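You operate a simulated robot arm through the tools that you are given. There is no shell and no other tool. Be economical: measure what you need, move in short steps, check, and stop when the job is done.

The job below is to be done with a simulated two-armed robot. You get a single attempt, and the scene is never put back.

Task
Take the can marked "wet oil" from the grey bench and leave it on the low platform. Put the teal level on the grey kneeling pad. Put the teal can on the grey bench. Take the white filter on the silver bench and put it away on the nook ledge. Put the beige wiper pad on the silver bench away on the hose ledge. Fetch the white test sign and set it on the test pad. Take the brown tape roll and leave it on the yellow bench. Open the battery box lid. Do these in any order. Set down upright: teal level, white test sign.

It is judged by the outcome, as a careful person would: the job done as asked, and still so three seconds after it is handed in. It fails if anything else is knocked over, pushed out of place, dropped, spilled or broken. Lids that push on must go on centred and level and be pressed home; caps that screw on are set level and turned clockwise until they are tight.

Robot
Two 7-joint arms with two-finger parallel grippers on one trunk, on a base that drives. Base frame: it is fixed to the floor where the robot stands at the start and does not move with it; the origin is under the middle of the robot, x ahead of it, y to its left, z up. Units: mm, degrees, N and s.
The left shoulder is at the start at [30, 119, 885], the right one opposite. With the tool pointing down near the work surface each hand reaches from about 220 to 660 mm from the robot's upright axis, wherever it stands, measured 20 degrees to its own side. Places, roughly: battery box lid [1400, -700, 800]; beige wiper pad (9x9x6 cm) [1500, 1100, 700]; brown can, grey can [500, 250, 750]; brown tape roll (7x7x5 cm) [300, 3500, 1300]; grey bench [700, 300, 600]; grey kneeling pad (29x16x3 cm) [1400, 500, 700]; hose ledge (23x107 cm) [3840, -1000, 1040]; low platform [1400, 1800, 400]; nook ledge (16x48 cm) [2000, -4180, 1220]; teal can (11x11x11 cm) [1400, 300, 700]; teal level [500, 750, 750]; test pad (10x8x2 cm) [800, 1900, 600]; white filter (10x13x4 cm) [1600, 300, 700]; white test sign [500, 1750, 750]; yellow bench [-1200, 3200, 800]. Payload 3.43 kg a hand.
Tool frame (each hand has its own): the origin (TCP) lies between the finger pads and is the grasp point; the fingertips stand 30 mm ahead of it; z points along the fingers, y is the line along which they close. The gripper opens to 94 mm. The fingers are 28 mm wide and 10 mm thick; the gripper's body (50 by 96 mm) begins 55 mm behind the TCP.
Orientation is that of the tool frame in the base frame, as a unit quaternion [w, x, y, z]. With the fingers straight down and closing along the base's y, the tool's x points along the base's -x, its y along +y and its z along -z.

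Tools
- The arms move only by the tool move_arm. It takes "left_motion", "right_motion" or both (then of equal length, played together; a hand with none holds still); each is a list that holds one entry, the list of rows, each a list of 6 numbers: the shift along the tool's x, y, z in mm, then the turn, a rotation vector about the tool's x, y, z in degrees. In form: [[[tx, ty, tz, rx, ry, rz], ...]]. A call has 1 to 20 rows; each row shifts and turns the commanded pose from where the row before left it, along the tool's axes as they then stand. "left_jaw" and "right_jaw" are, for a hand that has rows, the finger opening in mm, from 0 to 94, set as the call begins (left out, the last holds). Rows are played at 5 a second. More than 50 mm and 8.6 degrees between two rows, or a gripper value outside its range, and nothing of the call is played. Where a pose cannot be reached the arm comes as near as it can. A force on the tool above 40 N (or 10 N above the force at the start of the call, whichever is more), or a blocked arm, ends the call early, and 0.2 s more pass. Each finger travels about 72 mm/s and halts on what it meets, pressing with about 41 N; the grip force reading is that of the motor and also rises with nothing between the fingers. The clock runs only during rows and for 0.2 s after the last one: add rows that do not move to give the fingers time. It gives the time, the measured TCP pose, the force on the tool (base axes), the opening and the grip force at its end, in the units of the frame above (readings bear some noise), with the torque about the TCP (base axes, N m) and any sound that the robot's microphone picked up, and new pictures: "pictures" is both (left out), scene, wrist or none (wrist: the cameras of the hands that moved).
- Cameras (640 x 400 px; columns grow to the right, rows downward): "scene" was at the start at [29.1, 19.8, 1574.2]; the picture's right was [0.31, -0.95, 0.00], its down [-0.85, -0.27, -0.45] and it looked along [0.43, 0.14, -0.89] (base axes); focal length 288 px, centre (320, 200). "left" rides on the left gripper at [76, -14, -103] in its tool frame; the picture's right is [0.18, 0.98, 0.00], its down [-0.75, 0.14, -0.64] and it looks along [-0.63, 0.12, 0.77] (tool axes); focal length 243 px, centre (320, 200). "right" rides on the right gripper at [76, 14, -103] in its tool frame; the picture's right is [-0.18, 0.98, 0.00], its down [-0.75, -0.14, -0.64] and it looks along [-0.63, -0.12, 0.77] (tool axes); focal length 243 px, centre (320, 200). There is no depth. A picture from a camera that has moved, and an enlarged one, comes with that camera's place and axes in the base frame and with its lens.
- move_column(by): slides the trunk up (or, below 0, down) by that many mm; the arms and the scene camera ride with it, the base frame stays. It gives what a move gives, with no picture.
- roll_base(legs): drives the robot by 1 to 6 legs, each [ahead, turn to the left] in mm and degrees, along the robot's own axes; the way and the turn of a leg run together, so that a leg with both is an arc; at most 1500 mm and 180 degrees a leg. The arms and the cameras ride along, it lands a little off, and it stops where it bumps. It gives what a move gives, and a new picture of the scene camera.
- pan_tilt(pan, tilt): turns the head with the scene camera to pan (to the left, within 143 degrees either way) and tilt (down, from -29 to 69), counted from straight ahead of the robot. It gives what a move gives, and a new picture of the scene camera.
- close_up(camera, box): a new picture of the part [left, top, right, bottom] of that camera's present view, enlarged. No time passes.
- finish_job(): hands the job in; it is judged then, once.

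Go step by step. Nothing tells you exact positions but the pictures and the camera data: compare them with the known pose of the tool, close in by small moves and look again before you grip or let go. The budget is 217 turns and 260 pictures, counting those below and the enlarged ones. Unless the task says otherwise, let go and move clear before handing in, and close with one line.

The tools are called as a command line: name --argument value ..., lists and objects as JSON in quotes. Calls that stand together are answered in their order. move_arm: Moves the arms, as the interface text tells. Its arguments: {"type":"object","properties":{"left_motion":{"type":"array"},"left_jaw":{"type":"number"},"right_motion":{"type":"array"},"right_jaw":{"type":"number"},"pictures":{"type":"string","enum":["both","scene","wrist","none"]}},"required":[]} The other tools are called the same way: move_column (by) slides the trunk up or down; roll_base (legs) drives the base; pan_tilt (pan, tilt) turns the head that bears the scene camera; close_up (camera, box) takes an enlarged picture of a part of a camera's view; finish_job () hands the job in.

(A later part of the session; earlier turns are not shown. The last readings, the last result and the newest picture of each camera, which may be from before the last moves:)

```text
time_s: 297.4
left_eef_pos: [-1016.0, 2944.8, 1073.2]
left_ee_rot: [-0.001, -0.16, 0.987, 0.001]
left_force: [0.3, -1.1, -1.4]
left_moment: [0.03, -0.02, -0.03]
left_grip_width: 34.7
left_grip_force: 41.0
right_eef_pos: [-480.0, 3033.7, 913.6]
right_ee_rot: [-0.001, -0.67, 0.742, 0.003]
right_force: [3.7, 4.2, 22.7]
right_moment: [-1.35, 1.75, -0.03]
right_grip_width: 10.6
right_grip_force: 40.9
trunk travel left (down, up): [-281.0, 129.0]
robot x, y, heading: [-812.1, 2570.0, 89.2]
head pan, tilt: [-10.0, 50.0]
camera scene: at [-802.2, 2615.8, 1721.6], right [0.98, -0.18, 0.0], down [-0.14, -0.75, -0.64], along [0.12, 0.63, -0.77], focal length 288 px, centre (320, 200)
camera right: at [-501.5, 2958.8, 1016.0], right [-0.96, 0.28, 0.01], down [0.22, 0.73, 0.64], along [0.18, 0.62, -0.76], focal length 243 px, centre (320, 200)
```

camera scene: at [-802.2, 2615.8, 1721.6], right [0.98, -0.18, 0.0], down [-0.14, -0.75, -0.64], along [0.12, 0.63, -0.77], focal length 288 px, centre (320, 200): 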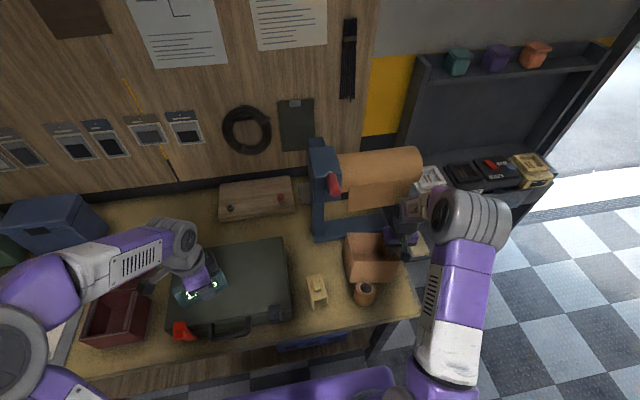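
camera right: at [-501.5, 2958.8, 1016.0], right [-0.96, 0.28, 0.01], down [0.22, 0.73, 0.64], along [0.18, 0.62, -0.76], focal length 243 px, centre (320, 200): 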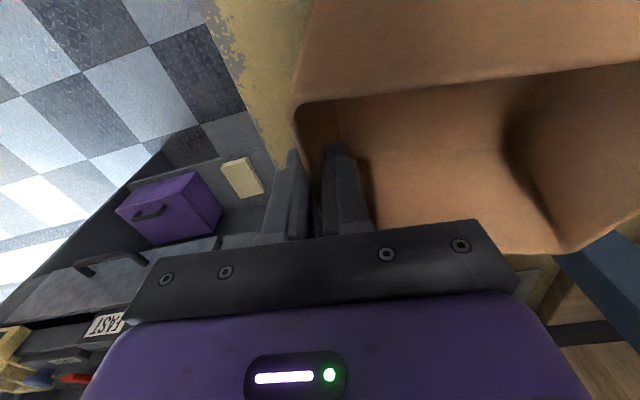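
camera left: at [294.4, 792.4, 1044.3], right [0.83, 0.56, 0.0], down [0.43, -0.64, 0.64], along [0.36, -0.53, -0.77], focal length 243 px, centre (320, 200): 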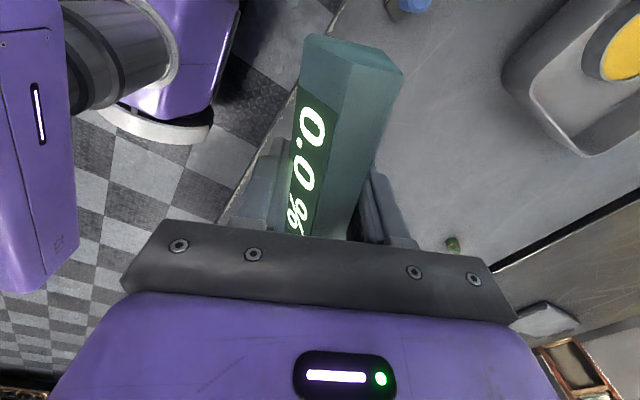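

The bin's front has come down on the tape roll. Raising it straight off.

move_arm --right_motion '[[[0, 0, -20, 0, 0, 0], [0, 0, -30, 0, 0, 0], [0, 0, -20, 0, 0, 0], [0, 0, 0, 0, 0, 0]]]' --pictures "both"

close_up --camera "scene" --box '[290, 120, 450, 320]'

```text
time_s: 298.4
left_eef_pos: [-1015.6, 2946.5, 1072.6]
left_ee_rot: [-0.001, -0.16, 0.987, 0.001]
left_force: [-0.6, 0.4, -0.2]
left_moment: [0.01, -0.05, -0.02]
left_grip_width: 34.8
left_grip_force: 41.1
right_eef_pos: [-479.4, 3034.6, 983.6]
right_ee_rot: [-0.002, -0.671, 0.741, 0.002]
right_force: [-0.7, 0.6, -2.5]
right_moment: [-0.01, -0.17, 0.01]
right_grip_width: 8.0
right_grip_force: 40.7
trunk travel left (down, up): [-281.0, 129.0]
robot x, y, heading: [-814.2, 2572.2, 89.3]
head pan, tilt: [-10.0, 50.0]
camera scene: at [-801.4, 2617.6, 1721.5], right [0.98, -0.19, 0.0], down [-0.14, -0.75, -0.64], along [0.12, 0.63, -0.77], focal length 288 px, centre (320, 200)
camera right: at [-500.2, 2959.7, 1085.6], right [-0.96, 0.28, 0.0], down [0.22, 0.74, 0.64], along [0.18, 0.62, -0.77], focal length 243 px, centre (320, 200)
```

scene: 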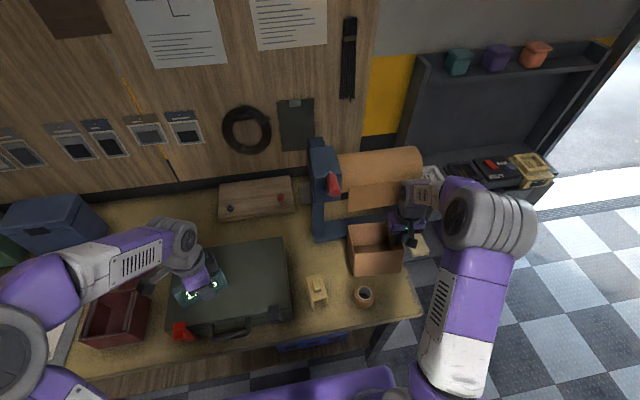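
right: 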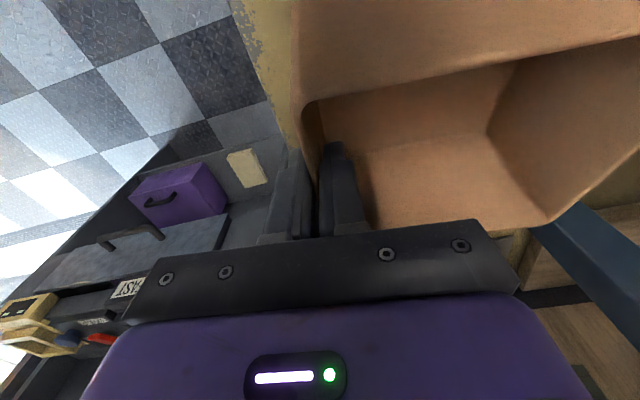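

```text
2.00 times, centred on (370, 220) of scene
camera zoom: at [-801.4, 2617.6, 1721.5], right [0.98, -0.19, 0.0], down [-0.14, -0.75, -0.64], along [0.12, 0.63, -0.77], focal length 575 px, centre (220, 160)
```

zoom: 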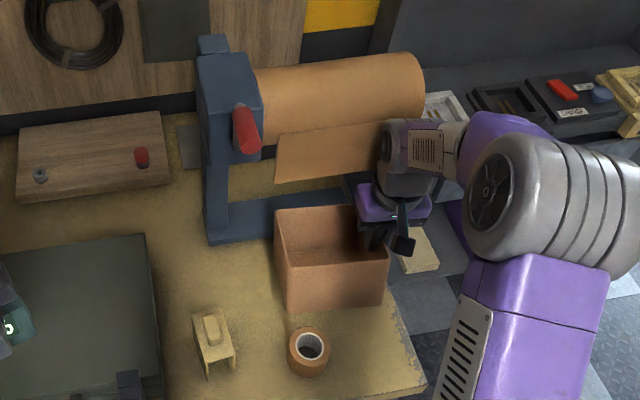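

The roll is fine and upright, but the bin has pitched in the grip, front edge up about 20°. Tilting the hand to level it also takes the wrist away from the paper stand.

move_arm --right_motion '[[[0, 0, 0, 0, -6.5, 0], [0, 0, 0, 0, -6.5, 0], [0, 0, 0, 0, -6.5, 0], [0, 0, 0, 0, 0, 0]]]' --pictures "scene"

close_up --camera "scene" --box '[290, 120, 450, 320]'

```text
time_s: 299.4
left_eef_pos: [-1016.0, 2946.6, 1073.6]
left_ee_rot: [0.0, -0.16, 0.987, 0.001]
left_force: [0.6, -0.2, -1.7]
left_moment: [-0.01, 0.01, -0.01]
left_grip_width: 34.6
left_grip_force: 40.5
right_eef_pos: [-479.3, 3033.2, 982.3]
right_ee_rot: [0.124, -0.661, 0.73, 0.116]
right_force: [0.7, -0.2, -2.3]
right_moment: [-0.02, -0.16, -0.01]
right_grip_width: 8.0
right_grip_force: 41.4
trunk travel left (down, up): [-281.0, 129.0]
robot x, y, heading: [-812.6, 2571.8, 89.3]
head pan, tilt: [-10.0, 50.0]
camera scene: at [-801.4, 2617.9, 1721.5], right [0.98, -0.19, 0.0], down [-0.14, -0.75, -0.64], along [0.12, 0.63, -0.77], focal length 288 px, centre (320, 200)
```

scene: 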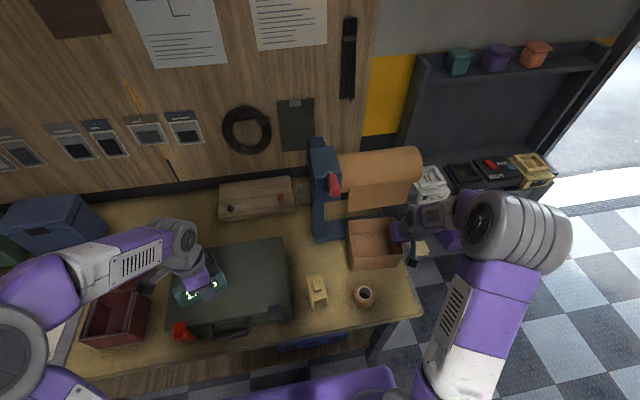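

```text
2.00 times, centred on (370, 220) of scene
camera zoom: at [-801.4, 2617.9, 1721.5], right [0.98, -0.19, 0.0], down [-0.14, -0.75, -0.64], along [0.12, 0.63, -0.77], focal length 575 px, centre (220, 160)
```

zoom: 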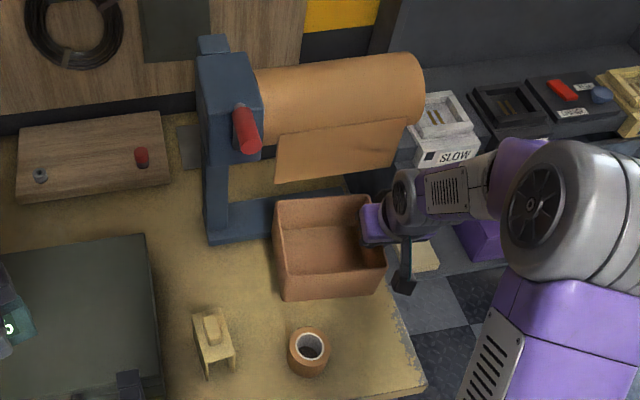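

move_arm --right_motion '[[[0, 0, 0, 0, -7, 0], [0, 0, 0, 0, 0, 0]]]' --pictures "both"

close_up --camera "scene" --box '[330, 190, 430, 290]'

```text
time_s: 300.0
left_eef_pos: [-1016.6, 2946.7, 1072.7]
left_ee_rot: [0.0, -0.159, 0.987, 0.001]
left_force: [-0.3, 0.6, -2.1]
left_moment: [-0.02, 0.0, -0.02]
left_grip_width: 34.8
left_grip_force: 41.0
right_eef_pos: [-480.0, 3033.9, 982.8]
right_ee_rot: [0.169, -0.652, 0.722, 0.156]
right_force: [-0.2, 0.4, -2.5]
right_moment: [0.0, -0.15, 0.01]
right_grip_width: 8.1
right_grip_force: 41.1
trunk travel left (down, up): [-281.0, 129.0]
robot x, y, heading: [-814.0, 2570.3, 89.3]
head pan, tilt: [-10.0, 50.0]
camera scene: at [-801.4, 2618.0, 1721.5], right [0.98, -0.19, 0.0], down [-0.14, -0.75, -0.64], along [0.12, 0.63, -0.77], focal length 288 px, centre (320, 200)
camera right: at [-504.9, 2921.9, 1040.6], right [-0.96, 0.26, 0.09], down [0.18, 0.37, 0.91], along [0.21, 0.89, -0.4], focal length 243 px, centre (320, 200)
```

scene: 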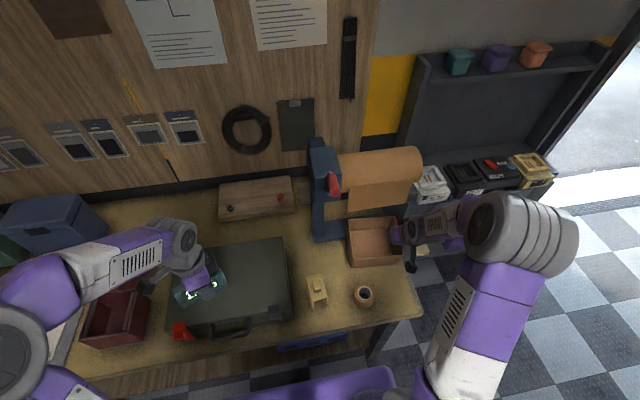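
right: 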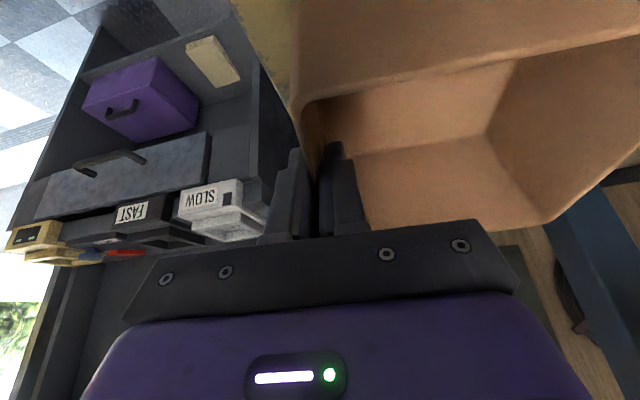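

```text
4.00 times, centred on (380, 240) of scene
camera zoom: at [-801.4, 2618.0, 1721.5], right [0.98, -0.19, 0.0], down [-0.14, -0.75, -0.64], along [0.12, 0.63, -0.77], focal length 1151 px, centre (80, 40)
```

zoom: 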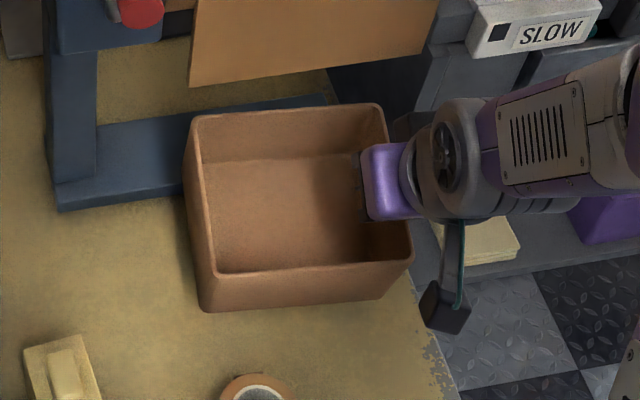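

The close-up shows it is now over-levelled by about 10° (front low). I'll tilt back 9°.

move_arm --right_motion '[[[0, 0, 0, 0, 5, 0], [0, 0, 0, 0, 4.5, 0], [0, 0, 0, 0, 0, 0]]]' --pictures "none"

close_up --camera "scene" --box '[330, 190, 430, 290]'

```text
time_s: 300.8
left_eef_pos: [-1016.1, 2946.3, 1073.1]
left_ee_rot: [-0.001, -0.159, 0.987, 0.001]
left_force: [0.4, -0.6, -0.8]
left_moment: [0.01, -0.04, 0.02]
left_grip_width: 35.0
left_grip_force: 41.1
right_eef_pos: [-480.5, 3032.0, 983.5]
right_ee_rot: [0.108, -0.663, 0.734, 0.1]
right_force: [0.6, 0.0, -2.5]
right_moment: [-0.04, -0.17, 0.0]
right_grip_width: 8.2
right_grip_force: 41.3
trunk travel left (down, up): [-281.0, 129.0]
robot x, y, heading: [-815.7, 2566.9, 89.4]
head pan, tilt: [-10.0, 50.0]
```

```text
4.00 times, centred on (380, 240) of scene
camera zoom: at [-801.4, 2617.4, 1721.5], right [0.98, -0.19, 0.0], down [-0.14, -0.75, -0.64], along [0.12, 0.63, -0.77], focal length 1151 px, centre (80, 40)
```

zoom: 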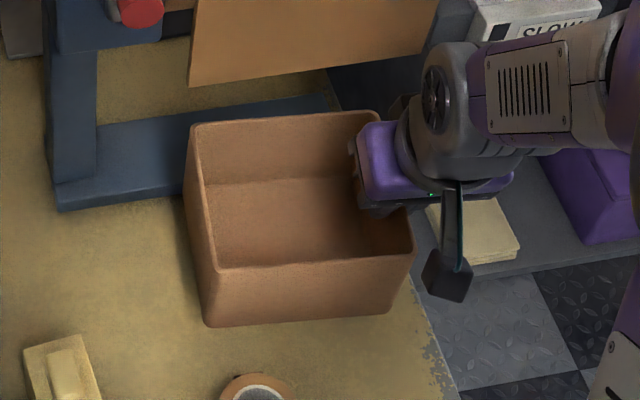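

Level now. Moving it 24 mm back to its place and lowering.

move_arm --right_motion '[[[-11.4, 1.2, 3.5, 0, 0, 0], [-11.4, 1.2, 3.5, 0, 0, 0], [7.3, 0, 24, 0, 0, 0], [7.3, 0, 24, 0, 0, 0], [6, 0, 19, 0, 0, 0], [0, 0, 0, 0, 0, 0]]]' --pictures "scene"

close_up --camera "scene" --box '[330, 190, 430, 290]'

```text
time_s: 302.2
left_eef_pos: [-1015.8, 2945.2, 1073.3]
left_ee_rot: [-0.001, -0.16, 0.987, 0.001]
left_force: [0.8, -0.3, -0.9]
left_moment: [0.02, -0.04, -0.01]
left_grip_width: 34.7
left_grip_force: 41.0
right_eef_pos: [-481.5, 3056.9, 913.7]
right_ee_rot: [0.109, -0.663, 0.733, 0.102]
right_force: [-0.2, -0.9, -1.8]
right_moment: [-0.01, -0.13, -0.02]
right_grip_width: 8.1
right_grip_force: 41.2
trunk travel left (down, up): [-281.0, 129.0]
robot x, y, heading: [-812.5, 2569.8, 89.2]
head pan, tilt: [-10.0, 50.0]
camera scene: at [-801.6, 2617.3, 1721.5], right [0.98, -0.19, 0.0], down [-0.14, -0.75, -0.64], along [0.12, 0.63, -0.77], focal length 288 px, centre (320, 200)
```

scene: 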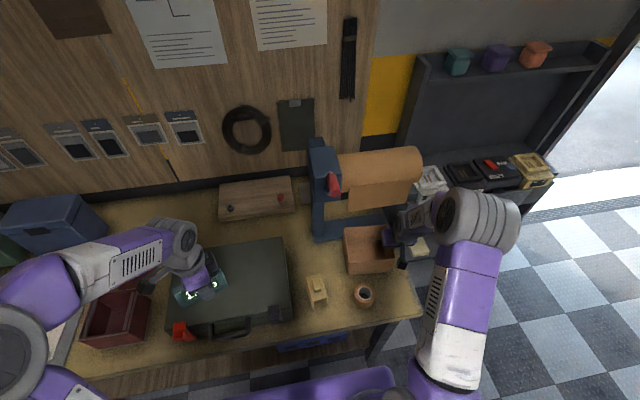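

```text
4.00 times, centred on (380, 240) of scene
camera zoom: at [-801.6, 2617.3, 1721.5], right [0.98, -0.19, 0.0], down [-0.14, -0.75, -0.64], along [0.12, 0.63, -0.77], focal length 1151 px, centre (80, 40)
```

zoom: 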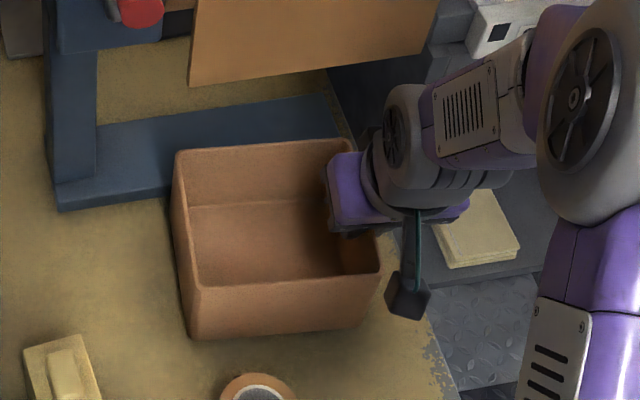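

move_arm --right_motion '[[[1.2, 0, 3.8, 0, 0, 0], [1.2, 0, 3.8, 0, 0, 0], [0.9, 0, 2.9, 0, 0, 0], [0.9, 0, 2.9, 0, 0, 0], [0.6, 0, 1.9, 0, 0, 0], [0.6, 0, 1.9, 0, 0, 0], [0, 0, 0, 0, 0, 0]]]' --pictures "none"

close_up --camera "scene" --box '[330, 190, 430, 290]'

```text
time_s: 303.8
left_eef_pos: [-1014.9, 2944.6, 1073.8]
left_ee_rot: [-0.001, -0.16, 0.987, 0.001]
left_force: [-0.4, -0.2, -1.5]
left_moment: [0.02, 0.01, 0.01]
left_grip_width: 34.7
left_grip_force: 41.2
right_eef_pos: [-480.8, 3057.7, 896.8]
right_ee_rot: [0.109, -0.662, 0.734, 0.101]
right_force: [1.3, -2.1, 7.6]
right_moment: [-0.64, 0.04, 0.02]
right_grip_width: 7.7
right_grip_force: 40.9
trunk travel left (down, up): [-281.0, 129.0]
robot x, y, heading: [-815.3, 2569.8, 89.3]
head pan, tilt: [-10.0, 50.0]
```

```text
4.00 times, centred on (380, 240) of scene
camera zoom: at [-801.8, 2616.5, 1721.6], right [0.98, -0.19, 0.0], down [-0.14, -0.75, -0.64], along [0.12, 0.63, -0.77], focal length 1151 px, centre (80, 40)
```

zoom: 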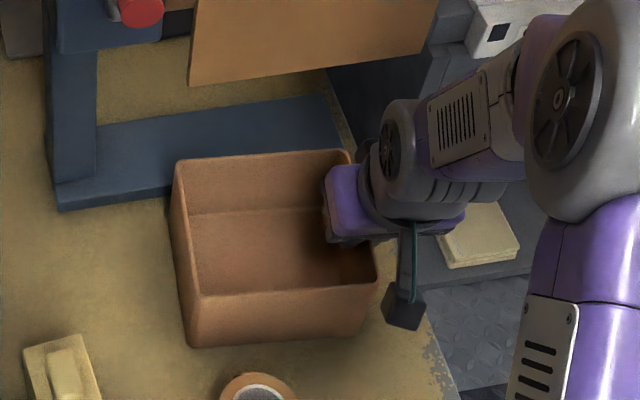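

The bin is down within about 10 mm of its original pose. I'll make a small +7 mm correction and release.

move_arm --right_motion '[[[-0.6, 0, -2, 0, 0, 0], [1, -7, 0, 0, 0, 0], [3, 0, -1, 0, 0, 0], [0.6, 0, 2, 0, 0, 0], [0.3, 0, 1, 0, 0, 0], [0, 0, 0, 0, 0, 0]]]' --pictures "none"

move_arm --right_motion '[[[0, 0, 0, 0, 0, 0], [0, 0, 0, 0, 0, 0], [0, 0, 0, 0, 0, 0]]]' --right_jaw 36 --pictures "none"

move_arm --right_motion '[[[0, 0, -25, 0, 0, 0], [0, 0, -40, 0, 0, 0], [0, 0, -45, 0, 0, 0], [20, 0, -40, 0, 0, 0], [30, 0, -30, 0, 6, 0], [40, 0, -20, 0, 6, 0], [45, 0, 0, 0, 4, 0], [45, 0, 0, 0, 0, 0], [0, 0, 0, 0, 0, 0]]]' --pictures "both"

```text
time_s: 305.2
left_eef_pos: [-1016.5, 2944.6, 1074.1]
left_ee_rot: [0.0, -0.16, 0.987, 0.002]
left_force: [0.1, -0.7, -1.1]
left_moment: [0.0, -0.03, -0.03]
left_grip_width: 35.0
left_grip_force: 41.3
right_eef_pos: [-473.8, 3051.7, 895.7]
right_ee_rot: [0.111, -0.663, 0.734, 0.102]
right_force: [1.8, -1.6, 17.0]
right_moment: [-1.17, 0.09, 0.03]
right_grip_width: 7.8
right_grip_force: 40.8
trunk travel left (down, up): [-281.0, 129.0]
robot x, y, heading: [-812.3, 2571.9, 89.4]
head pan, tilt: [-10.0, 50.0]
```

```text
time_s: 306.0
left_eef_pos: [-1014.8, 2945.9, 1072.2]
left_ee_rot: [-0.001, -0.16, 0.987, 0.001]
left_force: [-0.6, -0.4, -1.1]
left_moment: [0.01, -0.03, 0.01]
left_grip_width: 35.1
left_grip_force: 41.4
right_eef_pos: [-473.9, 3051.9, 892.9]
right_ee_rot: [0.108, -0.663, 0.734, 0.102]
right_force: [0.1, -0.1, -0.2]
right_moment: [0.04, 0.01, 0.01]
right_grip_width: 35.9
right_grip_force: 0.1
trunk travel left (down, up): [-281.0, 129.0]
robot x, y, heading: [-813.7, 2567.4, 89.3]
head pan, tilt: [-10.0, 50.0]
```

```text
time_s: 308.0
left_eef_pos: [-1015.8, 2947.1, 1073.3]
left_ee_rot: [-0.001, -0.16, 0.987, 0.002]
left_force: [1.1, 0.7, -1.1]
left_moment: [-0.02, -0.04, 0.05]
left_grip_width: 34.8
left_grip_force: 41.0
right_eef_pos: [-496.3, 2821.8, 1059.2]
right_ee_rot: [0.004, -0.67, 0.742, 0.008]
right_force: [0.7, 0.5, -0.4]
right_moment: [-0.03, 0.02, 0.01]
right_grip_width: 35.9
right_grip_force: 0.1
trunk travel left (down, up): [-281.0, 129.0]
robot x, y, heading: [-815.4, 2572.6, 89.6]
head pan, tilt: [-10.0, 50.0]
camera scene: at [-801.4, 2619.0, 1721.5], right [0.98, -0.19, 0.0], down [-0.14, -0.75, -0.64], along [0.12, 0.63, -0.77], focal length 288 px, centre (320, 200)
camera right: at [-517.4, 2744.6, 1160.2], right [-0.96, 0.28, 0.01], down [0.22, 0.72, 0.65], along [0.18, 0.63, -0.76], focal length 243 px, centre (320, 200)
```

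scene: 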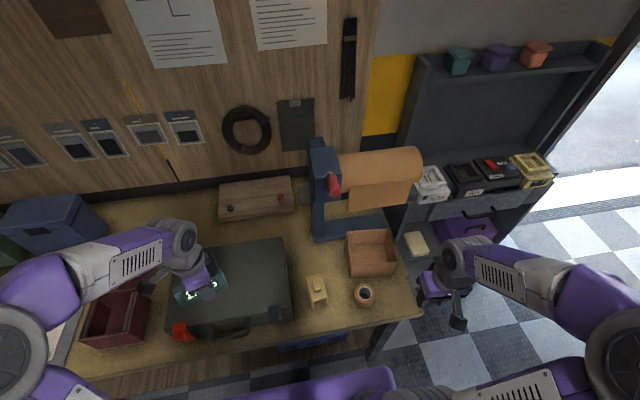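
right: 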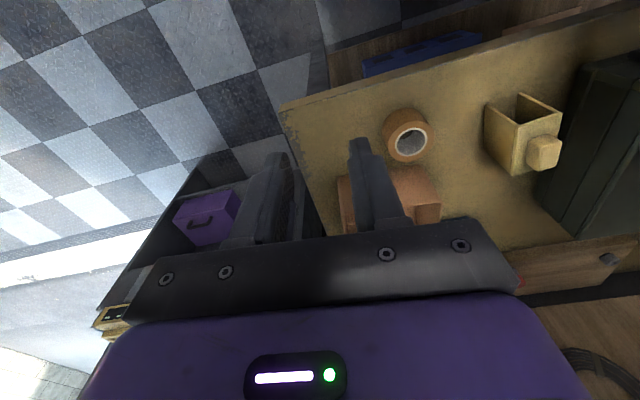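

The bin is back in place and the roll sits safely. Now I'll go south by the wide aisle, hands clear of the benches.

roll_base --legs '[[-150, 0], [0, -170], [1500, 0], [1000, 0], [0, -9.5], [1500, 0]]'

roll_base --legs '[[1000, 0]]'

pan_tilt --pan 35 --tilt 25

```text
time_s: 336.0
left_eef_pos: [-188.6, -1960.3, 1072.6]
left_ee_rot: [0.001, 0.985, 0.171, 0.001]
left_force: [0.2, 0.2, -0.6]
left_moment: [0.04, 0.02, 0.02]
left_grip_width: 34.6
left_grip_force: 41.0
right_eef_pos: [-710.0, -1847.1, 1059.1]
right_ee_rot: [0.008, 0.734, 0.679, -0.006]
right_force: [-0.3, 0.3, 0.5]
right_moment: [0.0, 0.0, 0.03]
right_grip_width: 36.1
right_grip_force: 0.2
trunk travel left (down, up): [-281.0, 129.0]
robot x, y, heading: [-393.3, -1593.0, -89.5]
head pan, tilt: [-10.0, 50.0]
camera scene: at [-410.0, -1635.3, 1721.5], right [-0.99, 0.16, 0.0], down [0.12, 0.76, -0.64], along [-0.1, -0.63, -0.77], focal length 288 px, centre (320, 200)
```

scene: 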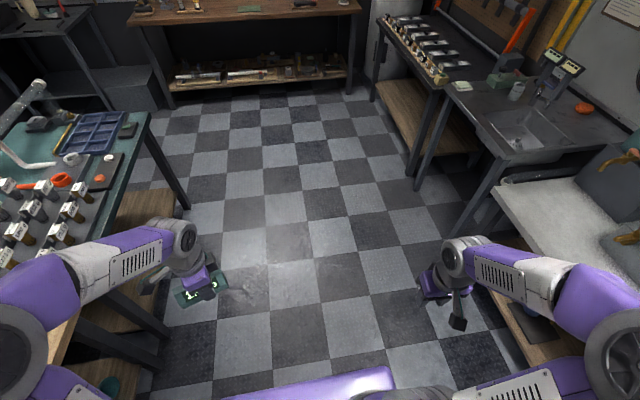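

```text
time_s: 341.2
left_eef_pos: [-185.7, -2955.0, 1073.1]
left_ee_rot: [0.001, 0.986, 0.165, 0.001]
left_force: [-0.4, 0.2, -1.6]
left_moment: [0.05, 0.03, -0.01]
left_grip_width: 34.8
left_grip_force: 40.8
right_eef_pos: [-706.6, -2836.5, 1059.1]
right_ee_rot: [0.009, 0.738, 0.675, -0.005]
right_force: [-0.1, -0.4, 0.2]
right_moment: [0.01, 0.01, -0.01]
right_grip_width: 36.4
right_grip_force: 0.1
trunk travel left (down, up): [-281.0, 129.0]
robot x, y, heading: [-389.0, -2580.2, -90.1]
head pan, tilt: [-10.0, 50.0]
camera scene: at [-405.0, -2628.4, 1721.5], right [-0.98, 0.17, 0.0], down [0.13, 0.75, -0.64], along [-0.11, -0.63, -0.77], focal length 288 px, centre (320, 200)
```

scene: 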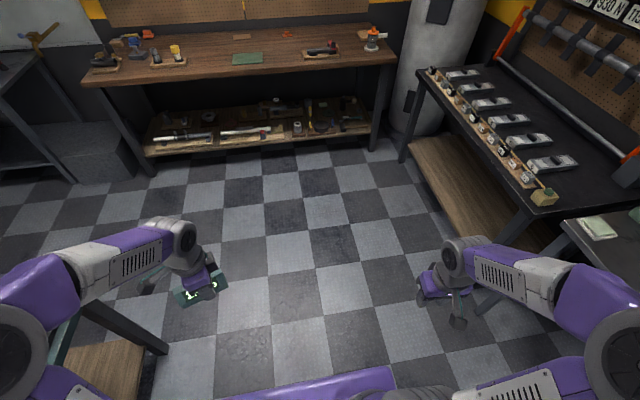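

```text
time_s: 342.3
left_eef_pos: [-184.9, -2955.2, 1072.4]
left_ee_rot: [0.0, 0.986, 0.166, 0.001]
left_force: [-0.1, 0.1, 0.0]
left_moment: [0.04, 0.03, 0.03]
left_grip_width: 34.6
left_grip_force: 40.7
right_eef_pos: [-705.9, -2835.6, 1058.7]
right_ee_rot: [0.008, 0.738, 0.675, -0.005]
right_force: [-0.5, 0.5, 0.9]
right_moment: [-0.01, -0.01, -0.03]
right_grip_width: 36.2
right_grip_force: 0.1
trunk travel left (down, up): [-281.0, 129.0]
robot x, y, heading: [-392.6, -2583.1, -90.0]
head pan, tilt: [35.0, 25.0]
camera scene: at [-338.9, -2627.8, 1759.0], right [-0.82, -0.57, 0.0], down [-0.24, 0.35, -0.91], along [0.52, -0.74, -0.42], focal length 288 px, centre (320, 200)
```

scene: 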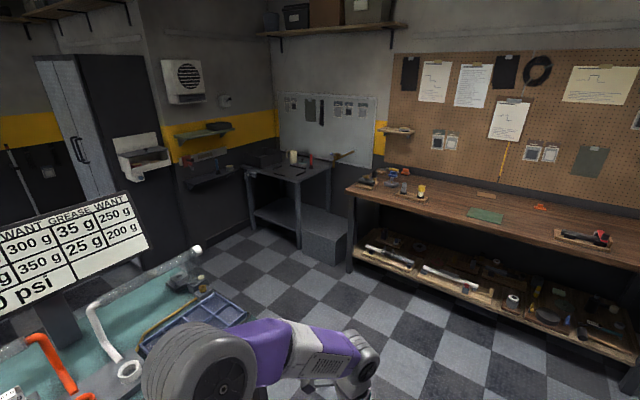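

The nook ledge is visible (about [2115,-4245,1220]), and the floor runs clear eastwards at y≈-3450. I'll go that way.

roll_base --legs '[[860, 0], [0, 90], [1500, 0], [980, 0], [0, 90]]'

pan_tilt --pan 0 --tilt 25

```text
time_s: 353.9
left_eef_pos: [535.5, -3225.8, 1072.3]
left_ee_rot: [0.0, 0.568, 0.823, 0.001]
left_force: [0.0, 0.3, -2.6]
left_moment: [0.01, 0.04, 0.0]
left_grip_width: 34.3
left_grip_force: 41.4
right_eef_pos: [432.1, -3749.2, 1058.5]
right_ee_rot: [0.009, 0.029, 1.0, 0.002]
right_force: [0.1, -0.7, 0.3]
right_moment: [0.0, 0.03, 0.0]
right_grip_width: 36.1
right_grip_force: 0.1
trunk travel left (down, up): [-281.0, 129.0]
robot x, y, heading: [164.1, -3442.4, 2.1]
head pan, tilt: [35.0, 25.0]
stopped in leg 3: the robot was blocked; the commanded pose is now the measured one
camera scene: at [214.4, -3387.7, 1758.8], right [0.6, -0.8, 0.0], down [-0.34, -0.25, -0.91], along [0.72, 0.54, -0.43], focal length 288 px, centre (320, 200)
```

scene: 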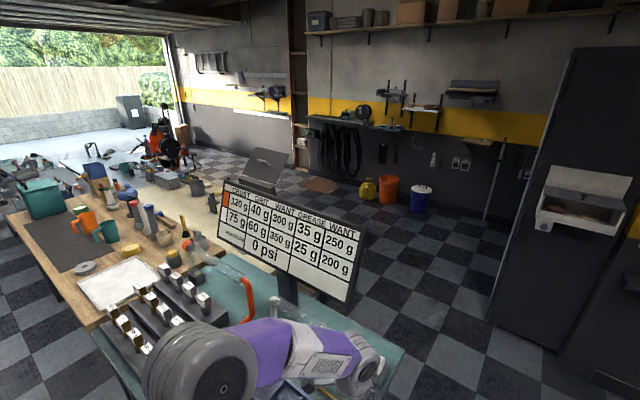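

```text
time_s: 354.9
left_eef_pos: [532.1, -3226.3, 1072.5]
left_ee_rot: [0.0, 0.568, 0.823, 0.003]
left_force: [-0.3, 0.6, -1.9]
left_moment: [-0.03, -0.01, -0.02]
left_grip_width: 34.7
left_grip_force: 41.5
right_eef_pos: [429.2, -3750.4, 1058.0]
right_ee_rot: [0.01, 0.028, 1.0, 0.002]
right_force: [0.1, 0.9, 0.2]
right_moment: [-0.01, 0.0, 0.0]
right_grip_width: 36.1
right_grip_force: 0.1
trunk travel left (down, up): [-281.0, 129.0]
robot x, y, heading: [166.5, -3441.5, 1.7]
head pan, tilt: [0.0, 25.0]
camera scene: at [227.0, -3439.4, 1759.0], right [0.03, -1.0, 0.0], down [-0.42, -0.01, -0.91], along [0.91, 0.03, -0.42], focal length 288 px, centre (320, 200)
```

scene: 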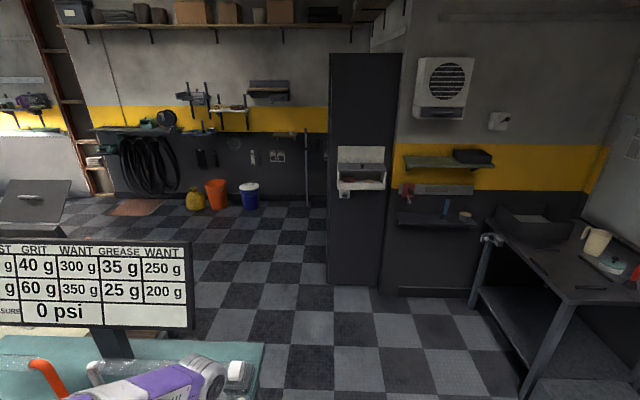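

The base met a leg of the teal bench, so I'll pass further south and then turn north before the tall cabinet. The nook ledge is on the wall at x≈2190 and faces west.

roll_base --legs '[[-80, 0], [0, -40], [420, 0], [0, 38], [1180, 0], [0, 70]]'

```text
time_s: 368.4
left_eef_pos: [1894.4, -3429.6, 1076.8]
left_ee_rot: [0.004, 0.49, 0.872, 0.005]
left_force: [0.4, 0.4, -1.3]
left_moment: [-0.02, 0.02, -0.06]
left_grip_width: 34.4
left_grip_force: 40.6
right_eef_pos: [1877.2, -3969.4, 1059.2]
right_ee_rot: [0.004, -0.048, 0.999, 0.005]
right_force: [0.4, 0.7, 0.0]
right_moment: [0.0, -0.04, 0.01]
right_grip_width: 35.9
right_grip_force: 0.0
trunk travel left (down, up): [-281.0, 129.0]
robot x, y, heading: [1580.6, -3708.0, 11.8]
head pan, tilt: [0.0, 25.0]
stopped in leg 6: the robot was blocked; the commanded pose is now the measured one
camera scene: at [1627.1, -3695.9, 1759.6], right [0.21, -0.98, 0.0], down [-0.41, -0.09, -0.91], along [0.89, 0.19, -0.42], focal length 288 px, centre (320, 200)
```

scene: 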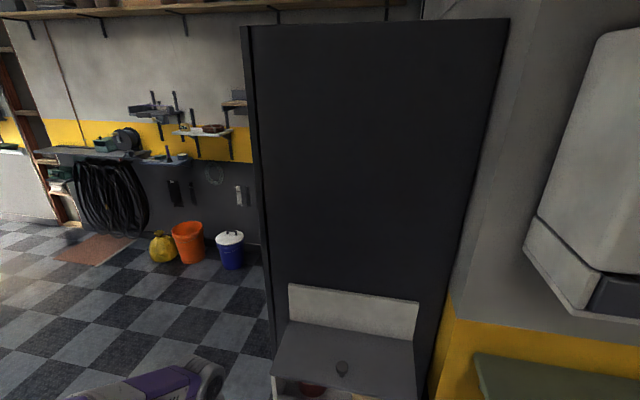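

pan_tilt --pan 10 --tilt 66

```text
time_s: 369.4
left_eef_pos: [1892.4, -3430.1, 1077.3]
left_ee_rot: [0.004, 0.49, 0.872, 0.005]
left_force: [-0.9, 0.0, -0.8]
left_moment: [0.0, 0.01, 0.0]
left_grip_width: 34.6
left_grip_force: 40.7
right_eef_pos: [1877.9, -3968.3, 1059.0]
right_ee_rot: [0.005, -0.051, 0.999, 0.005]
right_force: [0.3, -0.5, -0.2]
right_moment: [0.02, 0.01, -0.01]
right_grip_width: 35.9
right_grip_force: 0.0
trunk travel left (down, up): [-281.0, 129.0]
robot x, y, heading: [1582.2, -3707.4, 12.1]
head pan, tilt: [10.0, 66.0]
camera scene: at [1590.8, -3694.7, 1702.6], right [0.37, -0.93, 0.0], down [-0.84, -0.34, -0.42], along [0.39, 0.15, -0.91], focal length 288 px, centre (320, 200)
```

scene: 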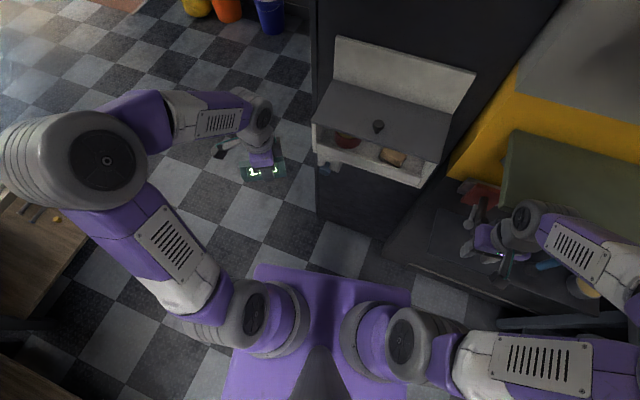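

The right elbow has reached the nook ledge. I'll reverse clear of it first, then turn north.

roll_base --legs '[[-380, 0], [0, 63], [1500, 0], [0, -14], [800, 0]]'

pan_tilt --pan 15 --tilt 30

```text
time_s: 379.7
left_eef_pos: [1414.1, -2253.1, 1070.2]
left_ee_rot: [-0.005, -0.03, 0.999, -0.011]
left_force: [1.1, 0.1, -0.4]
left_moment: [0.0, 0.03, 0.0]
left_grip_width: 34.7
left_grip_force: 41.0
right_eef_pos: [1884.5, -2503.4, 1056.9]
right_ee_rot: [-0.002, -0.563, 0.826, 0.004]
right_force: [0.1, -0.2, -0.3]
right_moment: [0.0, -0.04, 0.0]
right_grip_width: 36.2
right_grip_force: 0.1
trunk travel left (down, up): [-281.0, 129.0]
robot x, y, heading: [1512.2, -2657.7, 74.7]
head pan, tilt: [10.0, 66.0]
stopped in leg 3: the force on the tool passed its limit at 103 N (the readings are from after the stop); the commanded pose is now the measured one
camera scene: at [1510.9, -2625.9, 1702.3], right [1.0, -0.09, 0.0], down [-0.09, -0.91, -0.41], along [0.04, 0.41, -0.91], focal length 288 px, centre (320, 200)
```

scene: 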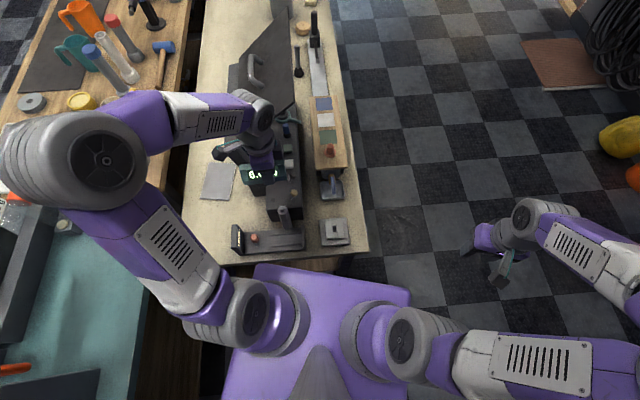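

```text
time_s: 380.7
left_eef_pos: [1412.5, -2252.4, 1071.2]
left_ee_rot: [-0.005, -0.031, 0.999, -0.011]
left_force: [1.3, -3.6, -1.0]
left_moment: [0.4, 0.15, -0.16]
left_grip_width: 34.9
left_grip_force: 41.2
right_eef_pos: [1884.3, -2503.1, 1057.9]
right_ee_rot: [-0.002, -0.563, 0.826, 0.005]
right_force: [-0.6, 0.8, 0.3]
right_moment: [0.0, 0.0, 0.0]
right_grip_width: 35.9
right_grip_force: 0.0
trunk travel left (down, up): [-281.0, 129.0]
robot x, y, heading: [1512.7, -2653.0, 74.9]
head pan, tilt: [15.0, 30.0]
camera scene: at [1505.2, -2594.5, 1751.0], right [1.0, -0.01, 0.0], down [0.0, -0.5, -0.87], along [0.01, 0.87, -0.5], focal length 288 px, centre (320, 200)
```

scene: 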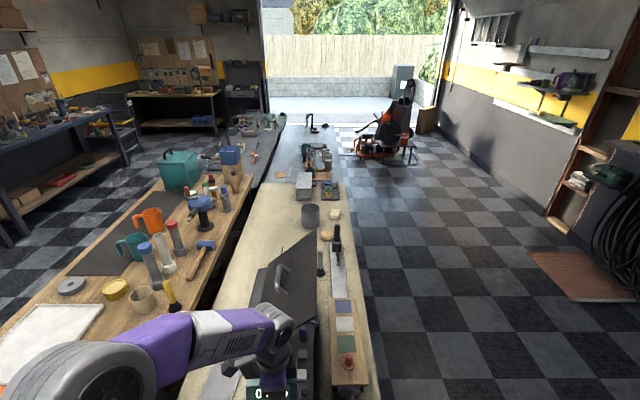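

The cream bench extends further than I thought, and the level has bumped something standing on its end. I'll look closely before moving.

pan_tilt --pan 20 --tilt 55

close_up --camera "scene" --box '[200, 40, 420, 260]'

close_up --camera "left" --box '[0, 0, 640, 400]'

```text
time_s: 381.6
left_eef_pos: [1412.2, -2251.3, 1071.5]
left_ee_rot: [-0.005, -0.029, 1.0, -0.01]
left_force: [1.6, -5.1, -2.3]
left_moment: [0.39, 0.1, -0.13]
left_grip_width: 34.8
left_grip_force: 40.2
right_eef_pos: [1883.0, -2502.3, 1056.8]
right_ee_rot: [-0.002, -0.563, 0.826, 0.005]
right_force: [-0.4, 0.7, -0.4]
right_moment: [-0.04, 0.02, 0.02]
right_grip_width: 35.7
right_grip_force: 0.1
trunk travel left (down, up): [-281.0, 129.0]
robot x, y, heading: [1513.1, -2657.0, 74.6]
head pan, tilt: [20.0, 55.0]
camera scene: at [1498.8, -2613.0, 1715.1], right [1.0, 0.08, 0.0], down [0.07, -0.82, -0.57], along [-0.05, 0.57, -0.82], focal length 288 px, centre (320, 200)
```

scene: 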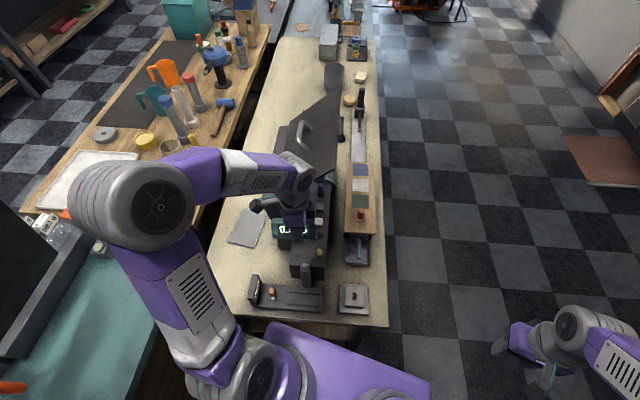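

```text
1.82 times, centred on (310, 150) of scene
camera zoom: at [1498.8, -2613.0, 1715.1], right [1.0, 0.08, 0.0], down [0.07, -0.82, -0.57], along [-0.05, 0.57, -0.82], focal length 523 px, centre (338, 291)
```

zoom: 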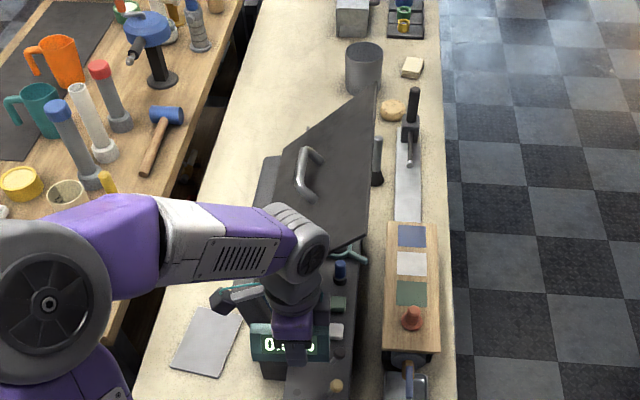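

```text
1.00 times, centred on (320, 200) of left (not enlarged: the box is as wide or as high as the picture)
camera zoom: at [1338.0, -2269.8, 1174.9], right [-0.24, 0.97, -0.02], down [0.75, 0.2, 0.63], along [0.62, 0.14, -0.78], focal length 243 px, centre (320, 200)
```

zoom: 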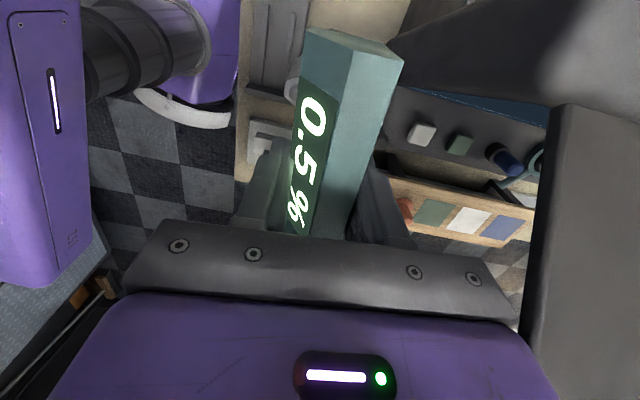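

The gripper only rests against the raised lid of a machine. I'll reverse straight off the way I came, then take a diagonal line east well clear of the bench.

roll_base --legs '[[-500, 0], [0, -30]]'

pan_tilt --pan 32 --tilt 40

```text
time_s: 386.0
left_eef_pos: [1490.2, -2747.4, 1071.6]
left_ee_rot: [-0.008, 0.228, 0.974, -0.009]
left_force: [0.0, 0.5, -1.3]
left_moment: [-0.03, 0.01, -0.03]
left_grip_width: 34.4
left_grip_force: 40.7
right_eef_pos: [1774.4, -3200.5, 1057.1]
right_ee_rot: [-0.001, -0.332, 0.943, 0.005]
right_force: [0.7, -0.7, 0.6]
right_moment: [-0.03, 0.03, 0.01]
right_grip_width: 36.3
right_grip_force: 0.0
trunk travel left (down, up): [-281.0, 129.0]
robot x, y, heading: [1376.8, -3144.9, 44.7]
head pan, tilt: [20.0, 55.0]
camera scene: at [1385.4, -3103.8, 1715.0], right [0.9, -0.43, 0.0], down [-0.35, -0.74, -0.57], along [0.24, 0.52, -0.82], focal length 288 px, centre (320, 200)
```

scene: 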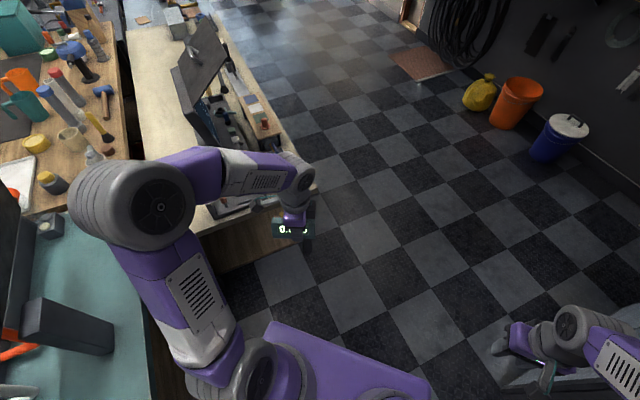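

```text
time_s: 386.8
left_eef_pos: [1490.6, -2747.5, 1070.5]
left_ee_rot: [-0.007, 0.228, 0.973, -0.009]
left_force: [-0.7, 0.6, -0.7]
left_moment: [-0.01, -0.05, 0.03]
left_grip_width: 34.6
left_grip_force: 41.1
right_eef_pos: [1774.2, -3199.6, 1056.3]
right_ee_rot: [-0.001, -0.332, 0.943, 0.004]
right_force: [0.4, -0.2, -0.2]
right_moment: [0.0, 0.01, -0.01]
right_grip_width: 36.1
right_grip_force: 0.0
trunk travel left (down, up): [-281.0, 129.0]
robot x, y, heading: [1377.3, -3146.6, 44.7]
head pan, tilt: [32.0, 40.0]
camera scene: at [1374.1, -3086.1, 1735.6], right [0.97, -0.23, 0.0], down [-0.15, -0.63, -0.77], along [0.18, 0.75, -0.64], focal length 288 px, centre (320, 200)
```

scene: 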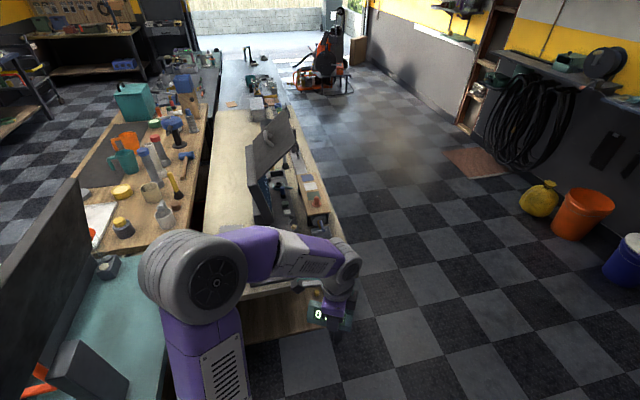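

The machine looks undisturbed. Now the diagonal, then north along x≈2400.

roll_base --legs '[[1420, 0], [0, 45], [1500, 0], [1200, 0], [0, 45]]'

pan_tilt --pan 0 --tilt 40

```text
time_s: 410.9
left_eef_pos: [2049.4, 724.5, 1071.7]
left_ee_rot: [0.001, -0.505, 0.863, -0.011]
left_force: [0.5, -0.3, -1.5]
left_moment: [0.04, -0.03, -0.01]
left_grip_width: 34.7
left_grip_force: 41.3
right_eef_pos: [2516.9, 983.7, 1057.5]
right_ee_rot: [0.003, 0.89, -0.457, -0.003]
right_force: [0.2, -0.5, 0.1]
right_moment: [-0.04, 0.0, 0.01]
right_grip_width: 35.9
right_grip_force: 0.1
trunk travel left (down, up): [-281.0, 129.0]
robot x, y, heading: [2444.5, 587.0, 132.0]
head pan, tilt: [32.0, 40.0]
camera scene: at [2381.5, 591.3, 1735.7], right [0.28, 0.96, 0.0], down [0.62, -0.18, -0.77], along [-0.74, 0.21, -0.64], focal length 288 px, centre (320, 200)
```

scene: 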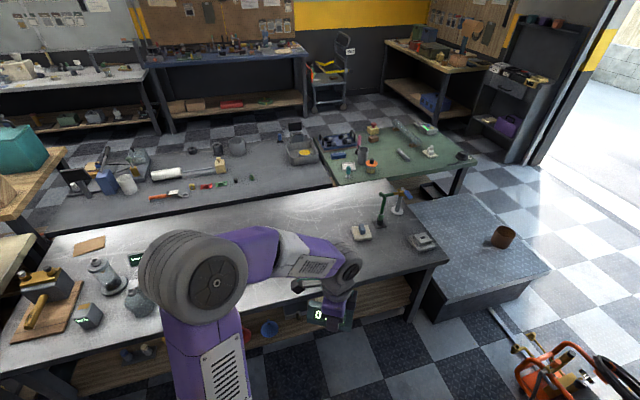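

```text
time_s: 411.8
left_eef_pos: [2049.8, 724.9, 1070.4]
left_ee_rot: [0.001, -0.504, 0.864, -0.012]
left_force: [-0.5, -0.7, -1.4]
left_moment: [-0.01, -0.05, 0.0]
left_grip_width: 34.8
left_grip_force: 40.5
right_eef_pos: [2515.5, 983.6, 1057.5]
right_ee_rot: [0.003, 0.89, -0.456, -0.003]
right_force: [-0.6, -0.2, -0.1]
right_moment: [-0.01, -0.03, 0.02]
right_grip_width: 36.3
right_grip_force: 0.1
trunk travel left (down, up): [-281.0, 129.0]
robot x, y, heading: [2442.8, 586.4, 131.7]
head pan, tilt: [0.0, 40.0]
camera scene: at [2406.6, 631.0, 1735.7], right [0.75, 0.67, 0.0], down [0.43, -0.48, -0.77], along [-0.51, 0.57, -0.64], focal length 288 px, centre (320, 200)
```

scene: 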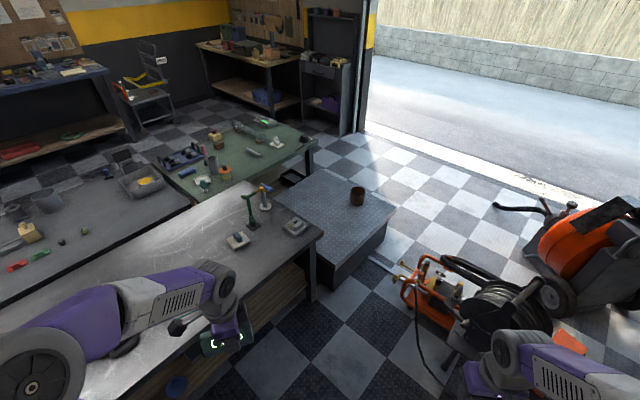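

I'm on the far side now. I'll face the silver bench near the kneeling pad.

roll_base --legs '[[0, 48], [385, 0]]'

pan_tilt --pan 5 --tilt 50

```text
time_s: 416.4
left_eef_pos: [1700.8, 381.2, 1071.1]
left_ee_rot: [-0.006, 0.816, -0.578, 0.01]
left_force: [-0.7, -0.6, 0.1]
left_moment: [0.01, -0.01, -0.03]
left_grip_width: 34.8
left_grip_force: 40.7
right_eef_pos: [1815.1, 901.9, 1057.4]
right_ee_rot: [0.004, 0.999, -0.049, -0.001]
right_force: [-0.3, 1.4, -0.4]
right_moment: [-0.01, -0.04, -0.02]
right_grip_width: 35.9
right_grip_force: 0.0
trunk travel left (down, up): [-281.0, 129.0]
robot x, y, heading: [2064.5, 585.6, -179.5]
head pan, tilt: [0.0, 40.0]
camera scene: at [2007.4, 587.3, 1735.7], right [-0.01, 1.0, 0.0], down [0.64, 0.0, -0.77], along [-0.77, -0.01, -0.64], focal length 288 px, centre (320, 200)
```

scene: 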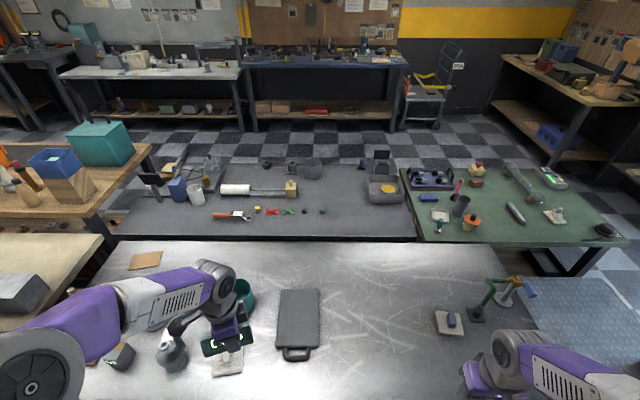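

```text
time_s: 417.2
left_eef_pos: [1702.6, 380.6, 1071.4]
left_ee_rot: [-0.006, 0.815, -0.579, 0.01]
left_force: [-0.9, -0.2, -1.6]
left_moment: [0.03, 0.0, 0.02]
left_grip_width: 34.7
left_grip_force: 41.0
right_eef_pos: [1814.6, 902.8, 1057.3]
right_ee_rot: [0.004, 0.999, -0.048, 0.0]
right_force: [0.2, 0.4, 0.1]
right_moment: [0.0, -0.02, 0.0]
right_grip_width: 36.0
right_grip_force: 0.1
trunk travel left (down, up): [-281.0, 129.0]
robot x, y, heading: [2064.1, 587.0, -179.5]
head pan, tilt: [5.0, 50.0]
camera scene: at [2016.6, 580.7, 1721.6], right [-0.09, 1.0, 0.0], down [0.76, 0.07, -0.64], along [-0.64, -0.06, -0.77], focal length 288 px, centre (320, 200)
```

scene: 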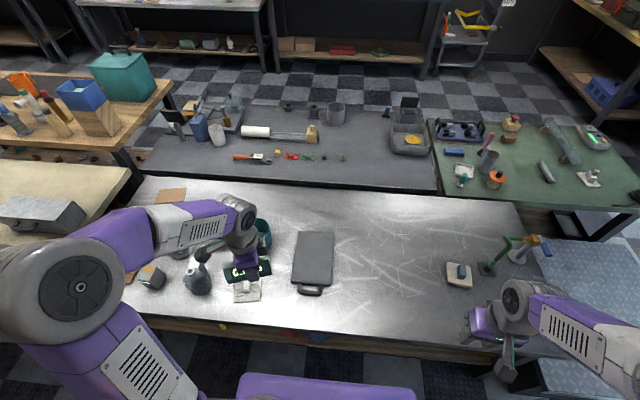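

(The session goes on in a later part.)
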